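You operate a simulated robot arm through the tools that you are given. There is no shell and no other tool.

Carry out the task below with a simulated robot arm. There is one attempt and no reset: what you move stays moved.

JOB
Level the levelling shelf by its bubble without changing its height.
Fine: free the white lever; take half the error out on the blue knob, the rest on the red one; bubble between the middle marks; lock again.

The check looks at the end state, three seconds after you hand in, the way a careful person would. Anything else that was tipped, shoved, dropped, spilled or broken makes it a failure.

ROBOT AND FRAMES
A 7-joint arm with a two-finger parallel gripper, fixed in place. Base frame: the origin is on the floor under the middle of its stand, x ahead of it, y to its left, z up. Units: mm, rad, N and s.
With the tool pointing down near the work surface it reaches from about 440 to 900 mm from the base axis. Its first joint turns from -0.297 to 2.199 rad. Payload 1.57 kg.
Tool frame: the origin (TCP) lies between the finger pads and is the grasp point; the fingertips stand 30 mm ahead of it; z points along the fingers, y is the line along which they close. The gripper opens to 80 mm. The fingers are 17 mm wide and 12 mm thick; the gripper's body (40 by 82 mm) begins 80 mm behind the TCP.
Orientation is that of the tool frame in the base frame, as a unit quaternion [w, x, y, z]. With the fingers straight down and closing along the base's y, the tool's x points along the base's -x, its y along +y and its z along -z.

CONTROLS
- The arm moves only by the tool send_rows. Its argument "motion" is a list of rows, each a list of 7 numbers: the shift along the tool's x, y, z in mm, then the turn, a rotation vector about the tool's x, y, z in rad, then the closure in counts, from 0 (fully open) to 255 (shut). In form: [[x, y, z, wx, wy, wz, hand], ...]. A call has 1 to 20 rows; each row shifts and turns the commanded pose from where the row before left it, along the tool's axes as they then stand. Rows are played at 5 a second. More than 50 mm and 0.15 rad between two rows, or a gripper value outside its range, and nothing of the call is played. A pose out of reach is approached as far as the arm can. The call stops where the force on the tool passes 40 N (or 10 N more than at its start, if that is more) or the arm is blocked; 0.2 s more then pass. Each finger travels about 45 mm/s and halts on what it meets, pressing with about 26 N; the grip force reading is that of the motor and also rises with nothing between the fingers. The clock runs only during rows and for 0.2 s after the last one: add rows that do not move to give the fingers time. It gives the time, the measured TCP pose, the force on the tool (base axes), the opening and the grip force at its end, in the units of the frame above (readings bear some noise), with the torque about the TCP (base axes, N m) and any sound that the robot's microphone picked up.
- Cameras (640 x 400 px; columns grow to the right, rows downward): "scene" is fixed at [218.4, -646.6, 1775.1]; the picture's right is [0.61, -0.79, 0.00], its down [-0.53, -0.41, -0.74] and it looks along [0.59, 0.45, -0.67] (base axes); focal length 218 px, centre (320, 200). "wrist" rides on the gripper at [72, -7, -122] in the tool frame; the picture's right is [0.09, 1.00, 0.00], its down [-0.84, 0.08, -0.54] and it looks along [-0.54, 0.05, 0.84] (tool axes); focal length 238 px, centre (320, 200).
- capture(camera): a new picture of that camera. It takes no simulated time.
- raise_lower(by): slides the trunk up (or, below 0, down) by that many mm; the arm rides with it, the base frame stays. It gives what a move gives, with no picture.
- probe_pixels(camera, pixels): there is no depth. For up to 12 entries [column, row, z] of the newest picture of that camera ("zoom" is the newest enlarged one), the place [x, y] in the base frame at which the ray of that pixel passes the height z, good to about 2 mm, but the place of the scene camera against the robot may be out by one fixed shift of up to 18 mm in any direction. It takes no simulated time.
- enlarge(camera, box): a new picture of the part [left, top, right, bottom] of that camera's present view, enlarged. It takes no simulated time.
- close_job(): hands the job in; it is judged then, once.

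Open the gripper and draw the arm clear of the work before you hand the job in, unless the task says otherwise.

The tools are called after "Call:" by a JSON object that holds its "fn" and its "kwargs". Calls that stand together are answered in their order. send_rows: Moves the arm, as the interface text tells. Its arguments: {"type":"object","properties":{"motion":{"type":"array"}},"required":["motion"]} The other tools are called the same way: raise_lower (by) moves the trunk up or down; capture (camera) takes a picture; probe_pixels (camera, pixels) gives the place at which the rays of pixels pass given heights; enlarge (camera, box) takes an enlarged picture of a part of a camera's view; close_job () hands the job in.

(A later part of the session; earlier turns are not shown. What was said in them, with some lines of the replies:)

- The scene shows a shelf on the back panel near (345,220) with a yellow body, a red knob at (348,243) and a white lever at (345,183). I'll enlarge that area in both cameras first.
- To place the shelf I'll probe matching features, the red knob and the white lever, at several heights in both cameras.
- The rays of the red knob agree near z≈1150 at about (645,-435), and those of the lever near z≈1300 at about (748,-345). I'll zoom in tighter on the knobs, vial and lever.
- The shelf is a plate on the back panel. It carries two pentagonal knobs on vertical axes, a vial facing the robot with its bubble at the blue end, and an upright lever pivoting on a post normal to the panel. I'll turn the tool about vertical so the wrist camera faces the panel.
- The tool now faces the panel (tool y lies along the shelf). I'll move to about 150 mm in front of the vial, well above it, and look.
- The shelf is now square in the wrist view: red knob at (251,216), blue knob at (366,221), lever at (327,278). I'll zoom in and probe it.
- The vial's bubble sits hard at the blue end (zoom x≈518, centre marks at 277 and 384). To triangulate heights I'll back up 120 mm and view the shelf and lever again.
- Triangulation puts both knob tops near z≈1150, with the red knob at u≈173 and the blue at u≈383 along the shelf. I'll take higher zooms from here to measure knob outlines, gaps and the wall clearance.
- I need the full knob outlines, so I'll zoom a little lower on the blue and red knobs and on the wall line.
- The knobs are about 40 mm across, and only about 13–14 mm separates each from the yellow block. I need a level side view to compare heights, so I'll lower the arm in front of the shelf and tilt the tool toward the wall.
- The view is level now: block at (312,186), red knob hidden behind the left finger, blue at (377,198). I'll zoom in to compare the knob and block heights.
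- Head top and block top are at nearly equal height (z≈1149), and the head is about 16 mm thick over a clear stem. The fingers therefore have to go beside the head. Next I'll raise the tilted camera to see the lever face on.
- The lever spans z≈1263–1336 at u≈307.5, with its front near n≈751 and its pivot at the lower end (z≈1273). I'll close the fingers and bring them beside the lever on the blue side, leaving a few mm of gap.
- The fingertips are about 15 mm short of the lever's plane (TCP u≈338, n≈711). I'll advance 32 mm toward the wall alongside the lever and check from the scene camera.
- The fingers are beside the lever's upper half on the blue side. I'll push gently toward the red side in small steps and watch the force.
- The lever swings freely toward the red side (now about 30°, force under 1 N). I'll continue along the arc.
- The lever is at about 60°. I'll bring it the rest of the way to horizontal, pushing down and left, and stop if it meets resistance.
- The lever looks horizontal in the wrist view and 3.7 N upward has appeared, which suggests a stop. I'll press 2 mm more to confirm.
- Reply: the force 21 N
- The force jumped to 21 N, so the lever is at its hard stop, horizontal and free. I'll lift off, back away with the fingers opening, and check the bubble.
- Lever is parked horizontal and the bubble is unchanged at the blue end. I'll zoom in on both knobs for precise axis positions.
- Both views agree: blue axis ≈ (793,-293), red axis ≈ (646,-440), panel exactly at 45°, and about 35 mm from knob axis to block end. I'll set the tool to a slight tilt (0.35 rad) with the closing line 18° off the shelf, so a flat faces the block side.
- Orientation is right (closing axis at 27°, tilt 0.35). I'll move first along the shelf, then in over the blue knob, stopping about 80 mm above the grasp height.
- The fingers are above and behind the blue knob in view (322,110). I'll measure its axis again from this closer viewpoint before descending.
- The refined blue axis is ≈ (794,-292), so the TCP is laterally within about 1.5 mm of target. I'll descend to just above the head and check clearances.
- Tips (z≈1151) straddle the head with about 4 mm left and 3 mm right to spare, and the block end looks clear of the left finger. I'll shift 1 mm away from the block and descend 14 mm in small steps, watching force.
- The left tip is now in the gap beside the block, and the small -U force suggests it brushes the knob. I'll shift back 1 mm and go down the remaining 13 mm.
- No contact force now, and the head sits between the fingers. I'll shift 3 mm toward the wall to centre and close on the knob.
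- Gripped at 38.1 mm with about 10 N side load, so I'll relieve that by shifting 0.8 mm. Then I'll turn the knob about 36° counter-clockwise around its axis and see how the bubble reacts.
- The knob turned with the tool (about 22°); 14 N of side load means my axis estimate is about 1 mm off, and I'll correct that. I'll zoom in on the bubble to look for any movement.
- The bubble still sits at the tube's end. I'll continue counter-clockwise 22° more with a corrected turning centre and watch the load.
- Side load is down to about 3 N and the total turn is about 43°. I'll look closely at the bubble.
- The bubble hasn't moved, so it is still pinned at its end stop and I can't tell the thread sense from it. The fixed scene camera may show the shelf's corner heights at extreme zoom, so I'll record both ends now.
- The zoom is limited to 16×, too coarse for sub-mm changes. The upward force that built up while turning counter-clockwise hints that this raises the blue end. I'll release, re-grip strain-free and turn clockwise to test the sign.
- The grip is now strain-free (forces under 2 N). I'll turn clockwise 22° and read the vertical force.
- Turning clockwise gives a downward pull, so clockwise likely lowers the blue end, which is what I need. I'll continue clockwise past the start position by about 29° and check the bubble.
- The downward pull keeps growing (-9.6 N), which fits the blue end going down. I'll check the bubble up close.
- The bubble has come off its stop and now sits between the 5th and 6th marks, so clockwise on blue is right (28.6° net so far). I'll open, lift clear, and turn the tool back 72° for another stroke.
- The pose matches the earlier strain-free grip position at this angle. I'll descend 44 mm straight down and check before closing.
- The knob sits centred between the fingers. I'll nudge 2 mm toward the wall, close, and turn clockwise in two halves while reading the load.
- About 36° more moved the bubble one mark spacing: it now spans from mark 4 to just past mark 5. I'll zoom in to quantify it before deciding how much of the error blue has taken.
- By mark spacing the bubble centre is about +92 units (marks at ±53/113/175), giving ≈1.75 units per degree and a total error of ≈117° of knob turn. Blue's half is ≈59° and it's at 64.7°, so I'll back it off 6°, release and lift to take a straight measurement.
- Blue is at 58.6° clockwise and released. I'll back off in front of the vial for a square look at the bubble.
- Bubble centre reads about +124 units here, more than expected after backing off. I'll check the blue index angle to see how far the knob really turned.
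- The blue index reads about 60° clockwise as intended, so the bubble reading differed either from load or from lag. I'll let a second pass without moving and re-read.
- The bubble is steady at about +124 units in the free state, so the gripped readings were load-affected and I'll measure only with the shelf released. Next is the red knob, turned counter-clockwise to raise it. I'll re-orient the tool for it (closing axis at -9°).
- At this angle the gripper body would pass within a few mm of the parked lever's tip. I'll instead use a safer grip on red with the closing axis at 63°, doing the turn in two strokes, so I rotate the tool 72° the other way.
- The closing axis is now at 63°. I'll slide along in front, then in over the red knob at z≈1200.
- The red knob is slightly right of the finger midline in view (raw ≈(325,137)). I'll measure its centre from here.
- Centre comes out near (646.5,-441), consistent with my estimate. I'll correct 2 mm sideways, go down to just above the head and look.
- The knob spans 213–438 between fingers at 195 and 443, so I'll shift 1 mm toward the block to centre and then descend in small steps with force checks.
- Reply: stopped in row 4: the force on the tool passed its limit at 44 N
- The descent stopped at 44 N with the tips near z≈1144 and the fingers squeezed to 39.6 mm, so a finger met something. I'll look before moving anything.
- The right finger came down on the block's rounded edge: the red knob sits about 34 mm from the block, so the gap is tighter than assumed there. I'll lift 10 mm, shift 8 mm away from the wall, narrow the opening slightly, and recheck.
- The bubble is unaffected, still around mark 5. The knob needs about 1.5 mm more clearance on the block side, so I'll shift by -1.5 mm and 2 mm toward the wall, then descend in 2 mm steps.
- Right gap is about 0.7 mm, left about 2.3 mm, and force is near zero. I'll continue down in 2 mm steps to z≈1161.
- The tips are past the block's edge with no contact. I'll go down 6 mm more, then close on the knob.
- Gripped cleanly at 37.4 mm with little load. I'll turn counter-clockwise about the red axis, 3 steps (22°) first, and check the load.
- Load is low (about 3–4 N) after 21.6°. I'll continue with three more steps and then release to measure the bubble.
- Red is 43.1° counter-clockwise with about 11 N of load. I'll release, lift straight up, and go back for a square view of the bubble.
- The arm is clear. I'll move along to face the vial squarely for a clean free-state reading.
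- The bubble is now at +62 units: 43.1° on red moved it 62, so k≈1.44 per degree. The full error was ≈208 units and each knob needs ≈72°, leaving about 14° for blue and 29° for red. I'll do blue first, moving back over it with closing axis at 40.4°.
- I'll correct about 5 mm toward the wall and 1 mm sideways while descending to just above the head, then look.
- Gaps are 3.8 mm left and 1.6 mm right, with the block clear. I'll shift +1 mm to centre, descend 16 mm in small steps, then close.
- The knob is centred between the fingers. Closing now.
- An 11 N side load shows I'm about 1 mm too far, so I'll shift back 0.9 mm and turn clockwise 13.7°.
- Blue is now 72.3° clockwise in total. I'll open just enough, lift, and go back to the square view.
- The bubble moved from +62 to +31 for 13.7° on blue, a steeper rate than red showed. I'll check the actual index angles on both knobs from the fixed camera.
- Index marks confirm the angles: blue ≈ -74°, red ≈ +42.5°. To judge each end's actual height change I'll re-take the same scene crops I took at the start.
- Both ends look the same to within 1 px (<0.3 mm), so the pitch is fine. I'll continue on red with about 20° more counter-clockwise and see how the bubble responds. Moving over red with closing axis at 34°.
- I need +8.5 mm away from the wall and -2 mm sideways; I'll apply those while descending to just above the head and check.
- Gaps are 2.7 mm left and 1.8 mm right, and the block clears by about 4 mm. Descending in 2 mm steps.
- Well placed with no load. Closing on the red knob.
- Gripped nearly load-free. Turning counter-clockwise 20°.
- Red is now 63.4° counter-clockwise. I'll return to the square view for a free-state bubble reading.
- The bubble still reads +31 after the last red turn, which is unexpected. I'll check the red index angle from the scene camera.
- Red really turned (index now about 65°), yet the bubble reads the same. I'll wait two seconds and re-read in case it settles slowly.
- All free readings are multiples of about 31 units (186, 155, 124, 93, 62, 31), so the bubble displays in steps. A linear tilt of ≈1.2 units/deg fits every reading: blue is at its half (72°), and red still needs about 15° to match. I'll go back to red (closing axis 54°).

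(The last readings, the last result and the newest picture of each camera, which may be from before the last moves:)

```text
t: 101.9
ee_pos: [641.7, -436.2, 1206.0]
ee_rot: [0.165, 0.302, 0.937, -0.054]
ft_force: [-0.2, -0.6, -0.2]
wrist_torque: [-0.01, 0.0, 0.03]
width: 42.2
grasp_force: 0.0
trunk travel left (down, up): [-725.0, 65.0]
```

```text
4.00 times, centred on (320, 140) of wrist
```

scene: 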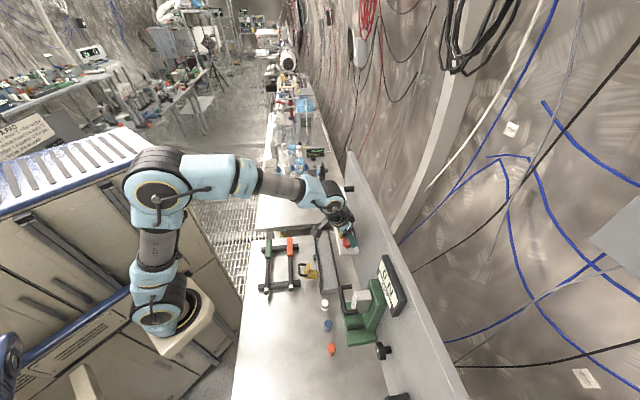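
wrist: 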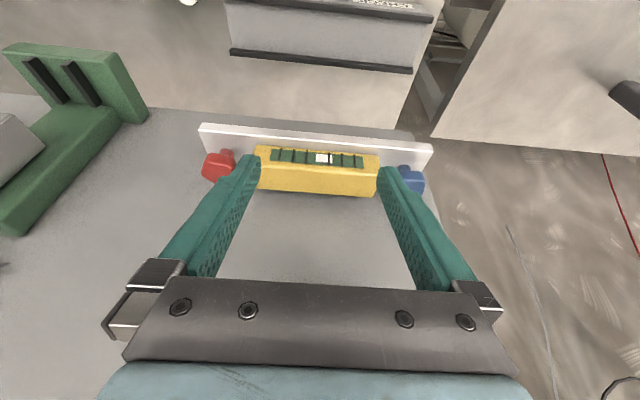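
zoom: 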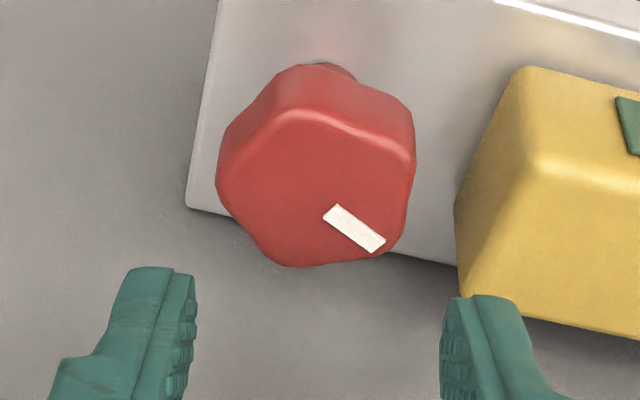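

The knob is nearly centred. I'll descend to just above the head with a 0.5 mm shift away from the block and check.

Call:
{"fn": "send_rows", "kwargs": {"motion": [[4.9, -0.25, 13.5, 0, 0, 0, 121], [4.9, -0.25, 13.5, 0, 0, 0, 121], [0, 0, 0, 0, 0, 0, 121], [0, 0, 0, 0, 0, 0, 121]]}}

Call:
{"fn": "enlarge", "kwargs": {"camera": "wrist", "box": [240, 90, 400, 190]}}

```text
t: 102.9
ee_pos: [639.9, -436.4, 1177.3]
ee_rot: [0.165, 0.302, 0.937, -0.055]
ft_force: [-0.6, -0.7, 0.1]
wrist_torque: [-0.02, 0.0, 0.02]
width: 42.0
grasp_force: 0.1
trunk travel left (down, up): [-725.0, 65.0]
```

```text
4.00 times, centred on (320, 140) of wrist
```

zoom: 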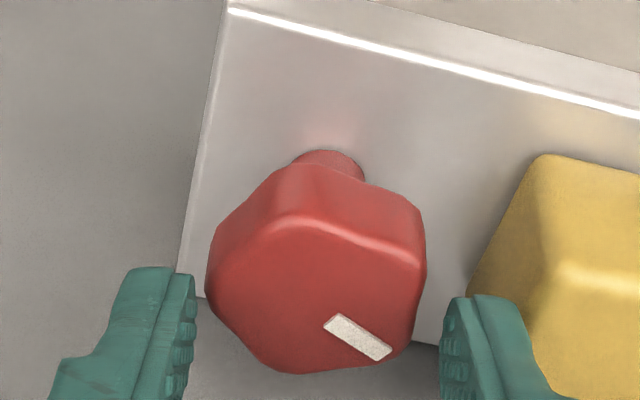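

Shifting 0.8 mm away from the block, then down in 2 mm steps.

Call:
{"fn": "send_rows", "kwargs": {"motion": [[0, -0.8, 0, 0, 0, 0, 121], [0.69, 0, 1.88, 0, 0, 0, 121], [0.69, 0, 1.88, 0, 0, 0, 121], [0.69, 0, 1.88, 0, 0, 0, 121], [0.69, 0, 1.88, 0, 0, 0, 121], [0.69, 0, 1.88, 0, 0, 0, 121], [0.69, 0, 1.88, 0, 0, 0, 121], [0.69, 0, 1.88, 0, 0, 0, 121], [0.69, 0, 1.88, 0, 0, 0, 121], [0, 0, 0, 0, 0, 0, 121]]}}

Call:
{"fn": "enlarge", "kwargs": {"camera": "wrist", "box": [240, 110, 400, 230]}}

```text
t: 105.1
ee_pos: [640.5, -436.4, 1162.5]
ee_rot: [0.166, 0.302, 0.937, -0.055]
ft_force: [-0.8, -0.2, -0.8]
wrist_torque: [0.02, 0.04, 0.01]
width: 42.0
grasp_force: 0.0
trunk travel left (down, up): [-725.0, 65.0]
```

```text
3.33 times, centred on (320, 170) of wrist
```

zoom: 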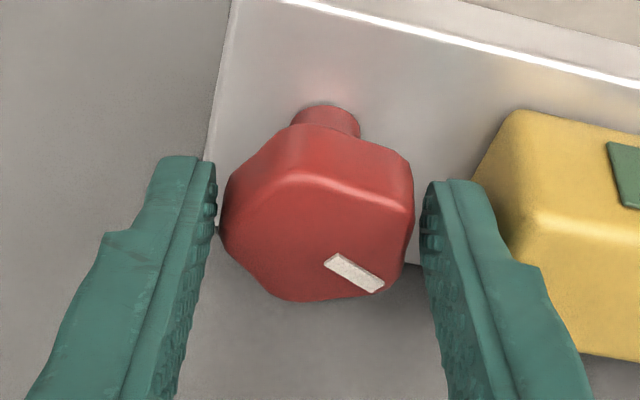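

Centred with no contact. Closing on red.

Call:
{"fn": "send_rows", "kwargs": {"motion": [[0, 0, 0, 0, 0, 0, 140], [0, 0, 0, 0, 0, 0, 165], [0, 0, 0, 0, 0, 0, 180], [0, 0, 0, 0, 0, 0, 180], [0, 0, 0, 0, 0, 0, 180]]}}

Call:
{"fn": "send_rows", "kwargs": {"motion": [[-0.19, -0.6, 0.06, -0.0319, 0, -0.0874, 180], [-0.19, -0.6, 0.06, -0.0319, 0, -0.0874, 180], [-0.19, -0.6, 0.06, -0.0319, 0, -0.0874, 180], [0, 0, 0, 0, 0, 0, 180], [0, 0, 0, 0, 0, 0, 180]]}}

```text
t: 106.3
ee_pos: [639.4, -436.5, 1161.4]
ee_rot: [0.165, 0.302, 0.937, -0.054]
ft_force: [1.0, 1.8, -2.3]
wrist_torque: [0.14, -0.32, 0.03]
width: 37.8
grasp_force: 43.6
trunk travel left (down, up): [-725.0, 65.0]
```

```text
t: 107.5
ee_pos: [640.0, -438.8, 1161.0]
ee_rot: [0.172, 0.168, 0.97, -0.031]
ft_force: [-2.4, 3.7, -1.3]
wrist_torque: [0.34, -0.04, 0.02]
width: 37.9
grasp_force: 44.0
trunk travel left (down, up): [-725.0, 65.0]
```

Red turned another 16° (79.4° total). Releasing, lifting and returning to the square view.

Call:
{"fn": "send_rows", "kwargs": {"motion": [[0, 0, 0, 0, 0, 0, 123], [0, 0, 0, 0, 0, 0, 123], [0, 0, 0, 0, 0, 0, 123], [-3.65, 0, -10, 0, 0, 0, 123], [-3.65, 0, -10, 0, 0, 0, 123], [-3.65, 0, -10, 0, 0, 0, 123], [-3.65, 0, -10, 0, 0, 0, 120], [0, 0, 0, 0, 0, 0, 120]]}}

Call:
{"fn": "send_rows", "kwargs": {"motion": [[26.7, 0, -9.7, 0.037, 0, 0.1035, 80], [26.7, 0, -9.7, 0.037, 0, 0.1035, 0], [26.7, 0, -9.7, 0.037, 0, 0.1035, 0], [-10.3, 0, -28.2, 0.04, 0, 0.11, 0], [0, 43, 0, 0, 0, 0, 0], [0, 43, 0, 0, 0, 0, 0], [0, 43, 0, 0, 0, 0, 0], [0, 0, 0, 0, 0, 0, 0], [0, 0, 0, 0, 0, 0, 0]]}}

Call:
{"fn": "capture", "kwargs": {"camera": "wrist"}}

Call:
{"fn": "enlarge", "kwargs": {"camera": "wrist", "box": [250, 120, 390, 200]}}

```text
t: 109.3
ee_pos: [639.2, -438.6, 1204.2]
ee_rot: [0.172, 0.168, 0.97, -0.029]
ft_force: [0.8, -0.1, -0.2]
wrist_torque: [0.0, 0.02, -0.03]
width: 42.2
grasp_force: 0.1
trunk travel left (down, up): [-725.0, 65.0]
```

```text
t: 111.3
ee_pos: [653.8, -311.0, 1232.8]
ee_rot: [0.16, 0.378, 0.909, -0.067]
ft_force: [-0.7, -0.4, -0.3]
wrist_torque: [0.03, -0.01, -0.02]
width: 80.0
grasp_force: 0.1
trunk travel left (down, up): [-725.0, 65.0]
```

```text
taken
```

wrist: 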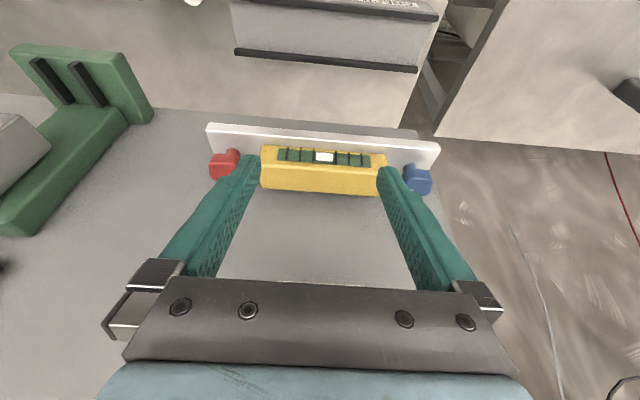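

```text
4.57 times, centred on (320, 160) of wrist
```

zoom: 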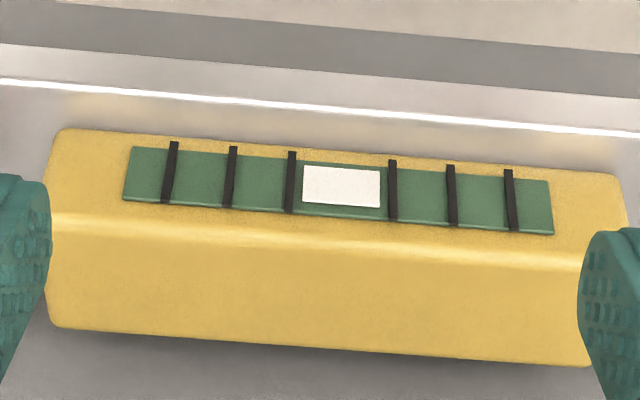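

The bubble now sits exactly between the middle marks (302–381 between marks at 290 and 392), with blue ≈72° and red ≈79° – balanced. Next is locking: I'll close the fingers and tilt the tool toward the wall to lift the lever from underneath.

Call:
{"fn": "send_rows", "kwargs": {"motion": [[20, 0, -7, 0, 0, 0, 120], [0, 0, 0, 0, -0.126, 0, 255], [0, 0, 0, 0, -0.126, 0, 255], [0, 0, 0, 0, -0.126, 0, 255], [0, 0, 0, 0, -0.126, 0, 255], [0, 0, 0, 0, -0.126, 0, 255], [0, 0, 0, 0, 0, 0, 255], [0, 0, 0, 0, 0, 0, 255]]}}

Call:
{"fn": "capture", "kwargs": {"camera": "wrist"}}

```text
t: 113.1
ee_pos: [640.6, -294.2, 1232.5]
ee_rot: [0.434, 0.34, 0.815, -0.181]
ft_force: [-0.1, 0.2, -0.4]
wrist_torque: [0.01, -0.02, 0.02]
width: 0.0
grasp_force: 21.7
trunk travel left (down, up): [-725.0, 65.0]
```

```text
taken
```

wrist: 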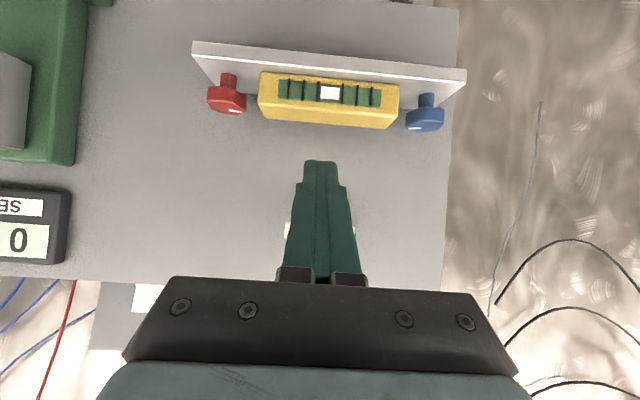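

The bubble stays centred in this view too. I'll move the closed fingers to below the lever's outer half, first 70 mm forward, and check from the scene camera.

Call:
{"fn": "send_rows", "kwargs": {"motion": [[-16.9, -3.6, 17, 0, 0, 0, 255], [-16.9, -3.5, 17, 0, 0, 0, 255], [-16.9, -3.5, 17, 0, 0, 0, 255], [0, 0, 0, 0, 0, 0, 255], [0, 0, 0, 0, 0, 0, 255]]}}

Call:
{"fn": "enlarge", "kwargs": {"camera": "scene", "box": [310, 165, 374, 215]}}

Call:
{"fn": "capture", "kwargs": {"camera": "wrist"}}

```text
t: 114.3
ee_pos: [682.8, -352.5, 1246.6]
ee_rot: [0.434, 0.34, 0.814, -0.182]
ft_force: [-0.3, 0.4, -0.4]
wrist_torque: [0.03, 0.0, 0.01]
width: 0.0
grasp_force: 21.5
trunk travel left (down, up): [-725.0, 65.0]
```

```text
8.00 times, centred on (342, 190) of scene
```

zoom: 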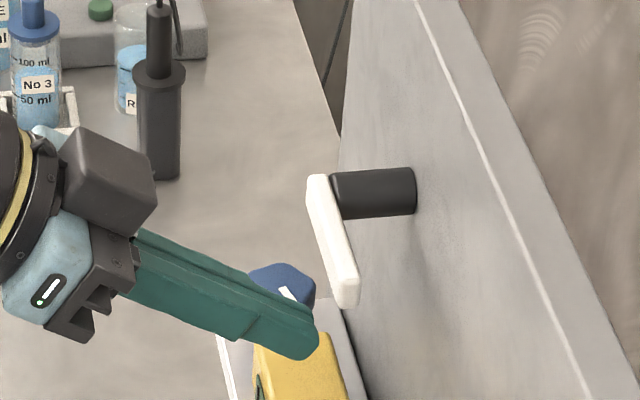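

```text
taken
```

wrist: 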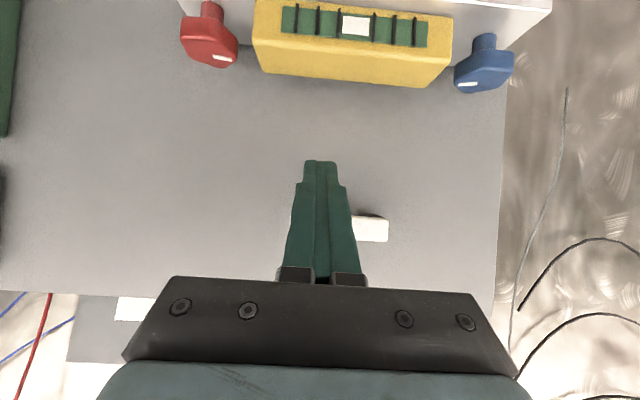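

The fingers are in front of and below the lever. I'll advance another 23 mm so they reach under it.

Call:
{"fn": "send_rows", "kwargs": {"motion": [[-7.2, 0, 9, 0, 0, 0, 255], [-7.2, 0, 9, 0, 0, 0, 255], [0, 0, 0, 0, 0, 0, 255], [0, 0, 0, 0, 0, 0, 255]]}}

Call:
{"fn": "enlarge", "kwargs": {"camera": "scene", "box": [320, 170, 368, 206]}}

```text
t: 115.3
ee_pos: [698.7, -370.1, 1247.8]
ee_rot: [0.433, 0.34, 0.814, -0.182]
ft_force: [0.0, -0.1, -0.8]
wrist_torque: [0.03, 0.02, -0.02]
width: 0.1
grasp_force: 21.4
trunk travel left (down, up): [-725.0, 65.0]
```

```text
11.11 times, centred on (344, 188) of scene
```

zoom: 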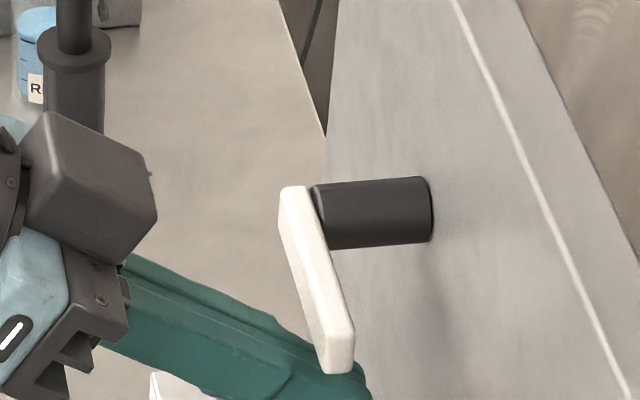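

The fingers are now under the lever. Lifting along the arc in small steps.

Call:
{"fn": "send_rows", "kwargs": {"motion": [[-5, 0, -3.4, 0, 0, 0, 255], [-5, 0, -3.4, 0, 0, 0, 255], [-4.15, -1, -2.8, 0, 0, 0, 255], [-4.15, -1, -2.8, 0, 0, 0, 255], [-4.8, -0.8, -3.2, 0, 0, 0, 255], [-4.8, -0.8, -3.2, 0, 0, 0, 255], [0, 0, 0, 0, 0, 0, 255]]}}

Call:
{"fn": "enlarge", "kwargs": {"camera": "scene", "box": [320, 165, 376, 205]}}

Call:
{"fn": "capture", "kwargs": {"camera": "wrist"}}

```text
t: 116.9
ee_pos: [695.7, -373.5, 1282.8]
ee_rot: [0.433, 0.341, 0.814, -0.182]
ft_force: [0.3, 0.2, 0.7]
wrist_torque: [0.02, 0.02, 0.02]
width: 0.1
grasp_force: 20.8
trunk travel left (down, up): [-725.0, 65.0]
```

```text
10.00 times, centred on (348, 185) of scene
```

zoom: 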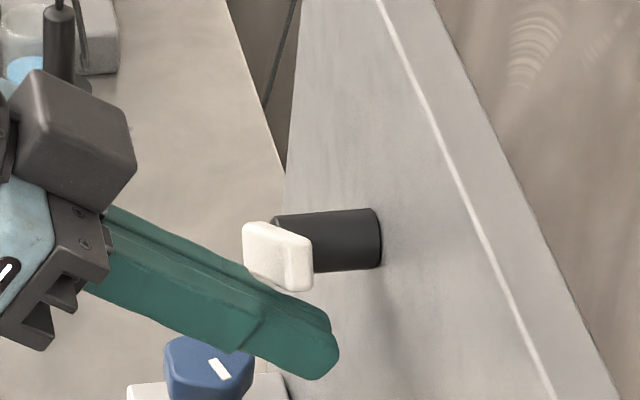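

```text
taken
```

wrist: 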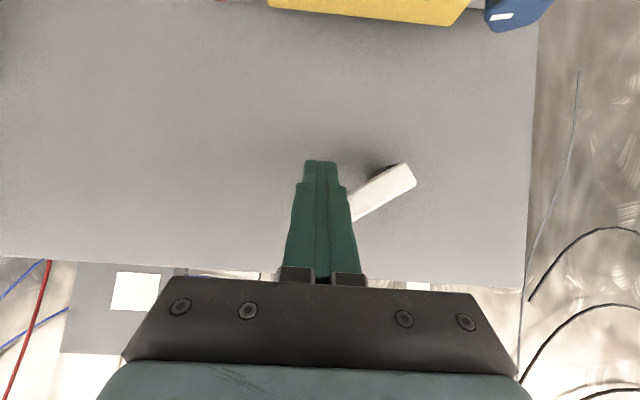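

The lever is at about 60° and rising with no resistance. Continuing along the arc.

Call:
{"fn": "send_rows", "kwargs": {"motion": [[-5.7, 1.3, -3.8, 0, 0, 0, 255], [-5.7, 1.3, -3.8, 0, 0, 0, 255], [-5.1, 2.8, -3.4, 0, 0, 0, 255], [-5.1, 2.8, -3.4, 0, 0, 0, 255], [0, 0, 0, 0, 0, 0, 255]]}}

Call:
{"fn": "enlarge", "kwargs": {"camera": "scene", "box": [320, 165, 376, 205]}}

Call:
{"fn": "capture", "kwargs": {"camera": "wrist"}}

```text
t: 118.1
ee_pos: [701.0, -366.6, 1307.3]
ee_rot: [0.434, 0.341, 0.814, -0.182]
ft_force: [-0.1, -0.1, 0.6]
wrist_torque: [0.03, 0.01, -0.01]
width: 0.0
grasp_force: 21.2
trunk travel left (down, up): [-725.0, 65.0]
```

```text
10.00 times, centred on (348, 185) of scene
```

zoom: 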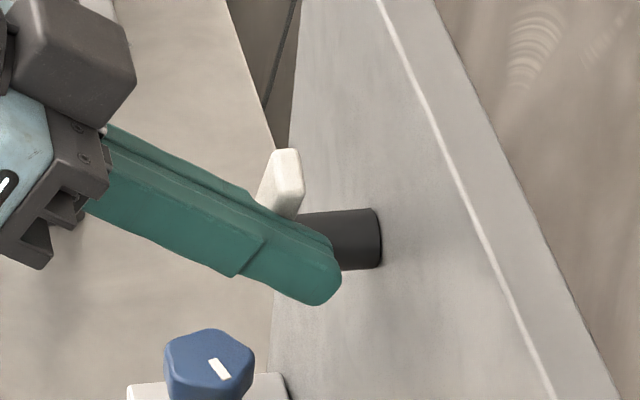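

```text
taken
```

wrist: 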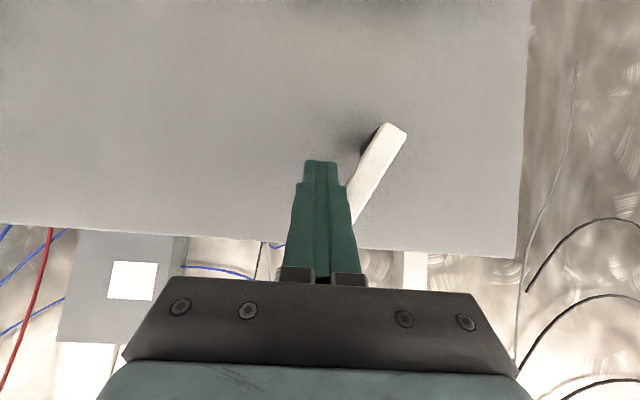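

About 30° from vertical. I'll carry on to nearly upright, then finish in 1 mm steps.

Call:
{"fn": "send_rows", "kwargs": {"motion": [[-4.6, 4.7, -3.1, 0, 0, 0, 255], [-4.6, 4.7, -3.1, 0, 0, 0, 255], [-2.1, 4.5, -1.4, 0, 0, 0, 255], [-2.1, 3.5, -1.4, 0, 0, 0, 255], [0, 0, 0, 0, 0, 0, 255]]}}

Call:
{"fn": "enlarge", "kwargs": {"camera": "scene", "box": [320, 165, 376, 205]}}

Call:
{"fn": "capture", "kwargs": {"camera": "wrist"}}

```text
t: 119.3
ee_pos: [714.4, -355.2, 1325.0]
ee_rot: [0.434, 0.34, 0.815, -0.181]
ft_force: [-0.1, 0.1, 0.0]
wrist_torque: [-0.01, 0.0, 0.01]
width: 0.1
grasp_force: 20.9
trunk travel left (down, up): [-725.0, 65.0]
```

```text
10.00 times, centred on (348, 185) of scene
```

zoom: 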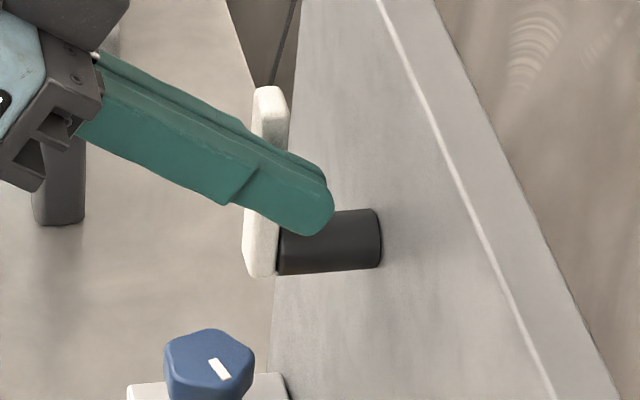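

```text
taken
```

wrist: 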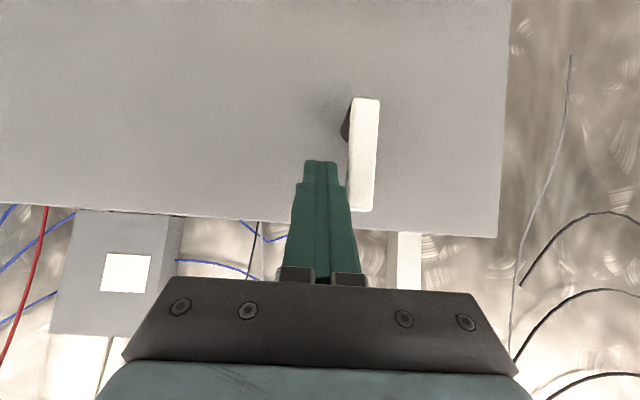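

The lever is close to upright. I'll zoom in to compare its angle with the original (slope -0.064 in this view).

Call:
{"fn": "enlarge", "kwargs": {"camera": "wrist", "box": [312, 85, 412, 225]}}

Call:
{"fn": "enlarge", "kwargs": {"camera": "scene", "box": [328, 165, 376, 195]}}

```text
2.86 times, centred on (362, 155) of wrist
```

zoom: 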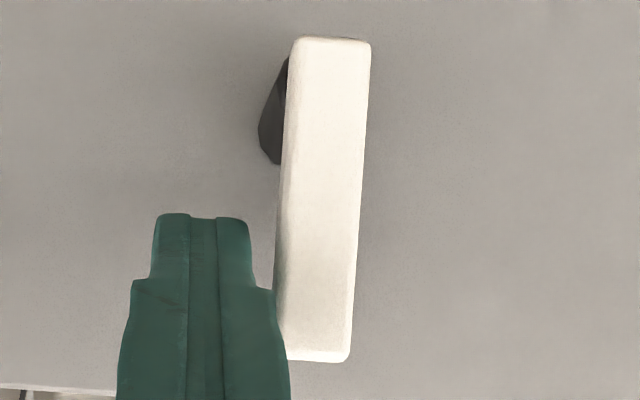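

```text
13.33 times, centred on (352, 180) of scene
```

zoom: 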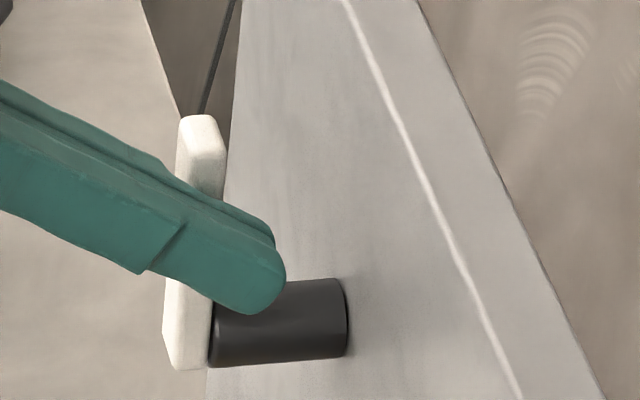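

The lever's slope (-0.066) and scene outline match the original upright pose. I'll nudge 2 mm further to confirm it rests against its stop.

Call:
{"fn": "send_rows", "kwargs": {"motion": [[0, 0.7, 0, 0, 0, 0, 255], [0, 0.7, 0, 0, 0, 0, 255], [0, 0.6, 0, 0, 0, 0, 255], [0, 0, 0, 0, 0, 0, 255]]}}

Call:
{"fn": "enlarge", "kwargs": {"camera": "wrist", "box": [312, 85, 412, 225]}}

```text
t: 120.3
ee_pos: [716.2, -353.1, 1324.9]
ee_rot: [0.433, 0.341, 0.814, -0.182]
ft_force: [-0.4, -0.3, 0.5]
wrist_torque: [0.01, 0.01, -0.01]
width: 0.0
grasp_force: 20.6
trunk travel left (down, up): [-725.0, 65.0]
```

```text
2.86 times, centred on (362, 155) of wrist
```

zoom: 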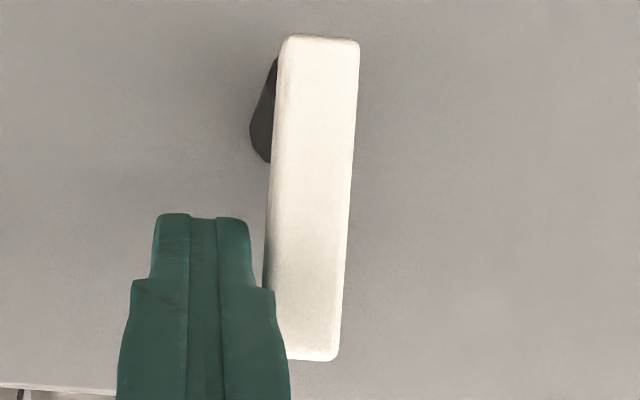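

Force is still near zero and the lever hasn't moved, so the fingers aren't touching it yet. I'll nudge 3 mm more.

Call:
{"fn": "send_rows", "kwargs": {"motion": [[0, 0.8, 0, 0, 0, 0, 255], [0, 0.8, 0, 0, 0, 0, 255], [0, 0.8, 0, 0, 0, 0, 255], [0, 0.6, 0, 0, 0, 0, 255], [0, 0, 0, 0, 0, 0, 255]]}}

Call:
{"fn": "enlarge", "kwargs": {"camera": "wrist", "box": [312, 85, 412, 225]}}

Call:
{"fn": "enlarge", "kwargs": {"camera": "scene", "box": [328, 165, 376, 195]}}

```text
t: 121.5
ee_pos: [717.2, -350.6, 1324.1]
ee_rot: [0.434, 0.34, 0.814, -0.182]
ft_force: [0.8, 0.7, 0.5]
wrist_torque: [-0.04, 0.02, 0.0]
width: 0.0
grasp_force: 21.5
trunk travel left (down, up): [-725.0, 65.0]
```

```text
2.86 times, centred on (362, 155) of wrist
```

zoom: 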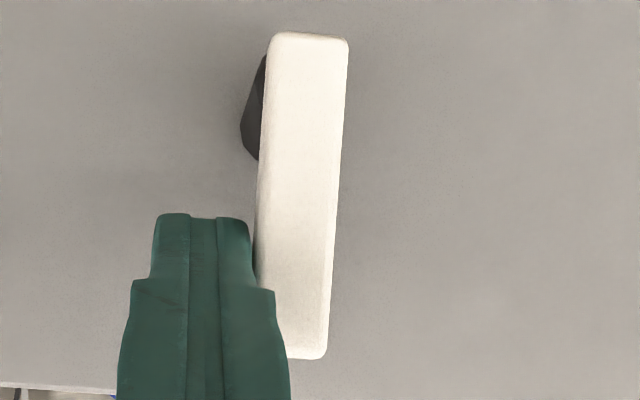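

```text
13.33 times, centred on (352, 180) of scene
```

zoom: 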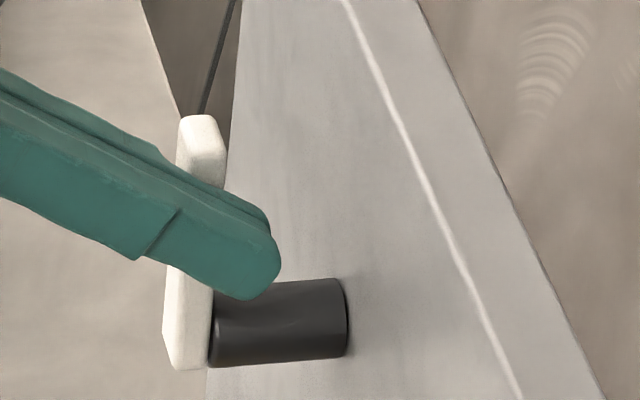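

The lever is unchanged in the scene view and still not in firm contact. Another small nudge to verify the stop.

Call:
{"fn": "send_rows", "kwargs": {"motion": [[0, 0.7, 0, 0, 0, 0, 255], [0, 0.7, 0, 0, 0, 0, 255], [0, 0.6, 0, 0, 0, 0, 255], [0, 0, 0, 0, 0, 0, 255]]}}

Call:
{"fn": "enlarge", "kwargs": {"camera": "scene", "box": [328, 165, 376, 195]}}

```text
t: 122.5
ee_pos: [717.8, -350.6, 1324.5]
ee_rot: [0.434, 0.34, 0.815, -0.181]
ft_force: [-5.7, -1.2, -0.6]
wrist_torque: [-0.03, 0.05, 0.0]
width: 0.0
grasp_force: 21.1
trunk travel left (down, up): [-725.0, 65.0]
```

```text
13.33 times, centred on (352, 180) of scene
```

zoom: 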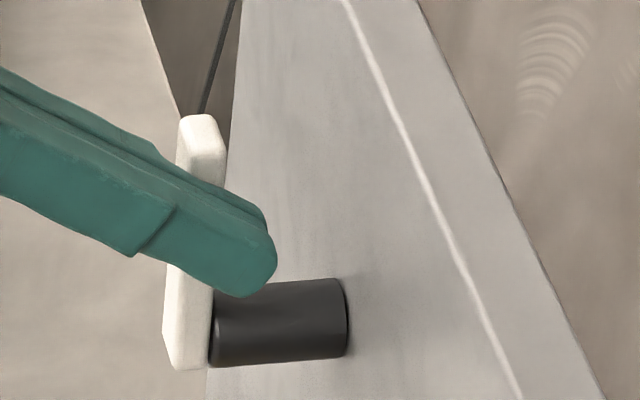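

Contact now gives about 5 N with no lever motion, against under 1 N when it swings, so it's at its upright stop. One last slight press, then I'll back off.

Call:
{"fn": "send_rows", "kwargs": {"motion": [[0, 0.6, 0, 0, 0, 0, 255], [0, 0, 0, 0, 0, 0, 255]]}}

Call:
{"fn": "send_rows", "kwargs": {"motion": [[0, -5, 0, 0, 0, 0, 255], [0, -5, 0, 0, 0, 0, 255], [15, 0, -22, 0, 0, 0, 255], [25, 0, -37, 0, 0, 0, 255], [25, 0, -37, 0, 0, 0, 255], [0, 0, 0, 0, 0, 0, 0], [0, 0, 0, 0, 0, 0, 0], [0, 0, 0, 0, 0, 0, 0]]}}

Call:
{"fn": "capture", "kwargs": {"camera": "wrist"}}

Call:
{"fn": "enlarge", "kwargs": {"camera": "scene", "box": [328, 165, 376, 195]}}

```text
t: 123.1
ee_pos: [718.8, -349.7, 1324.1]
ee_rot: [0.434, 0.34, 0.814, -0.182]
ft_force: [-7.7, -3.6, -0.3]
wrist_torque: [-0.02, 0.08, -0.06]
width: 0.2
grasp_force: 21.3
trunk travel left (down, up): [-725.0, 65.0]
```

```text
t: 124.9
ee_pos: [631.7, -274.2, 1325.6]
ee_rot: [0.434, 0.34, 0.814, -0.182]
ft_force: [0.5, -0.4, -0.5]
wrist_torque: [0.01, 0.0, -0.01]
width: 67.6
grasp_force: 0.1
trunk travel left (down, up): [-725.0, 65.0]
```

```text
taken
```

wrist: 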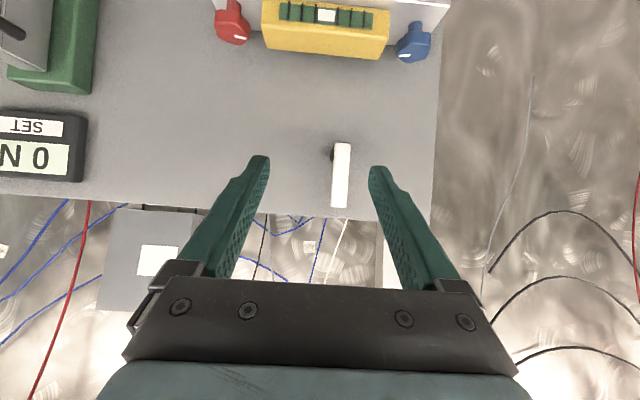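

```text
13.33 times, centred on (352, 180) of scene
```

zoom: 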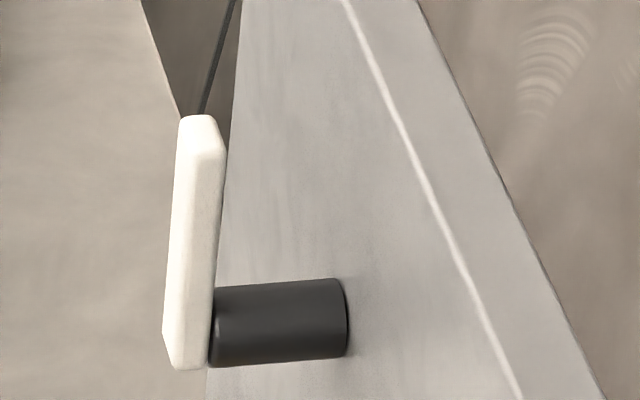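

The lever stands exactly as in the first picture. I'll check the bubble with the lock on, then look at the knobs.

Call:
{"fn": "enlarge", "kwargs": {"camera": "wrist", "box": [255, 0, 395, 62]}}

Call:
{"fn": "enlarge", "kwargs": {"camera": "scene", "box": [290, 150, 410, 270]}}

Call:
{"fn": "enlarge", "kwargs": {"camera": "scene", "box": [325, 225, 373, 255]}}

Call:
{"fn": "enlarge", "kwargs": {"camera": "scene", "box": [325, 190, 365, 215]}}

```text
4.57 times, centred on (325, 31) of wrist
```

zoom: 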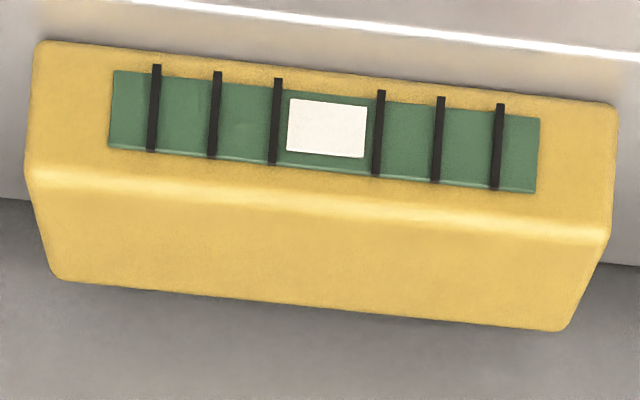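

```text
3.33 times, centred on (350, 210) of scene
```

zoom: 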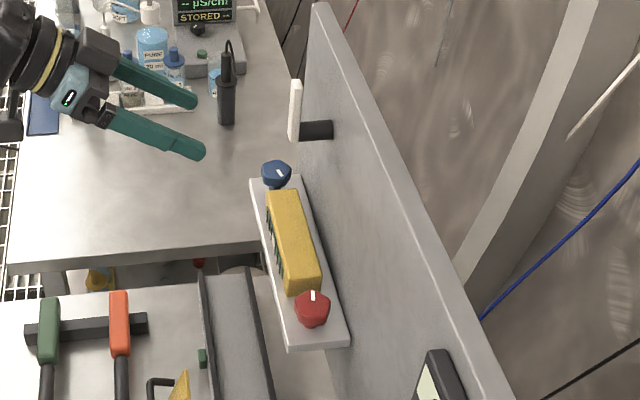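

```text
13.33 times, centred on (349, 240) of scene
```

zoom: 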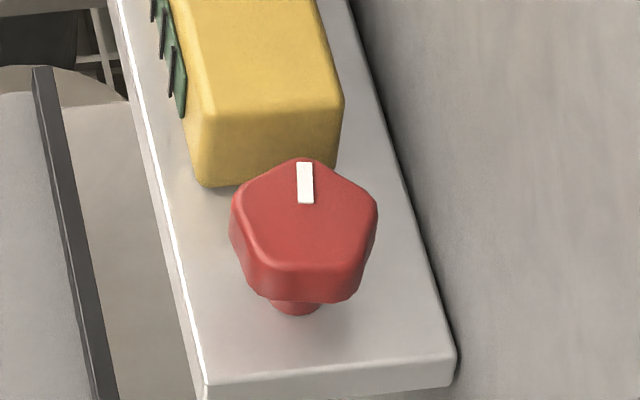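

```text
16.00 times, centred on (345, 202) of scene
```

zoom: 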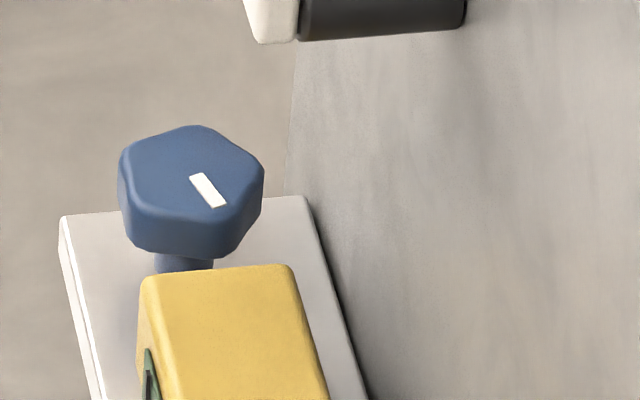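

With the lever locked the bubble is still centred between the middle marks (288–366 between 277 and 378), and the red (≈79°) and blue (≈74°) turns are balanced. I'll draw the open gripper well clear and take a final look.

Call:
{"fn": "send_rows", "kwargs": {"motion": [[-1.7, 0, -33.3, 0, 0, 0, 0], [-1.7, 0, -33.3, 0, 0, 0, 0], [-1.7, 0, -33.3, 0, 0, 0, 0], [0, 0, -20, 0, 0, 0, 0], [0, 0, 0, 0, 0, 0, 0], [0, 0, 0, 0, 0, 0, 0], [0, 0, 0, 0, 0, 0, 0], [0, 0, 0, 0, 0, 0, 0]]}}

Call:
{"fn": "capture", "kwargs": {"camera": "scene"}}

Call:
{"fn": "capture", "kwargs": {"camera": "wrist"}}

Call:
{"fn": "enlarge", "kwargs": {"camera": "wrist", "box": [240, 0, 400, 100]}}

```text
t: 126.7
ee_pos: [563.4, -204.6, 1396.0]
ee_rot: [0.434, 0.34, 0.814, -0.182]
ft_force: [0.0, -0.1, 0.7]
wrist_torque: [0.01, 0.03, 0.01]
width: 80.1
grasp_force: 0.1
trunk travel left (down, up): [-725.0, 65.0]
```

```text
taken
```

scene: 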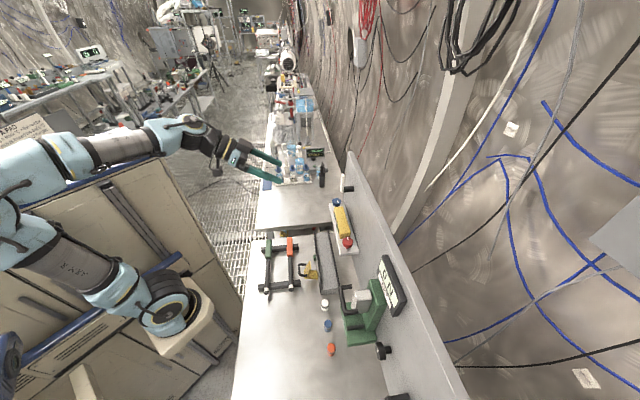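

```text
taken
```

wrist: 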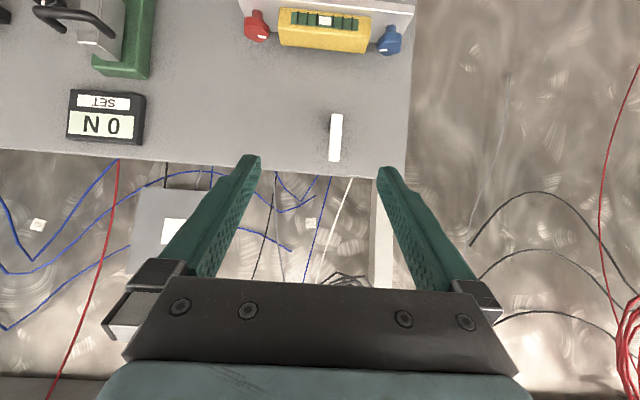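

```text
4.00 times, centred on (320, 50) of wrist
```

zoom: 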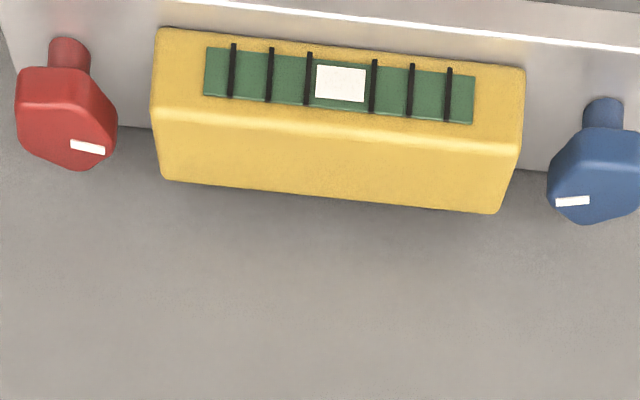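

The bubble is centred between the middle marks, the lever is upright and locked, the bench items are where they were, and the arm is clear with the gripper open. Handing in.

Call:
{"fn": "close_job", "kwargs": {}}

```text
The job is handed in.
```

The shelf is level: the bubble sits between the two middle marks. I swung the white lever back up to its upright stop, and the bubble stayed centred once it was locked. The job is handed in, but I haven't seen the check's result.

- **Knobs:** Blue ended about 72–75° clockwise (lowering that end) and red about 79° counter-clockwise (raising the other). The two turns nearly match, so the height at the middle should be unchanged. At the scene camera's maximum zoom neither end had visibly moved; that view can only show shifts of about 0.3 mm or more.
- **Bubble reading:** The bubble seems to move in steps rather than smoothly. From the turns and readings I estimate the true tilt is well inside the middle marks, but I couldn't read it any finer than that.
- **One contact:** While lowering onto the red knob, a finger pressed on the edge of the yellow block and the arm stopped at 44 N. The bubble and knobs hadn't changed afterwards, so I continued.

Nothing else on the bench looks moved, and the arm is clear with the gripper open.
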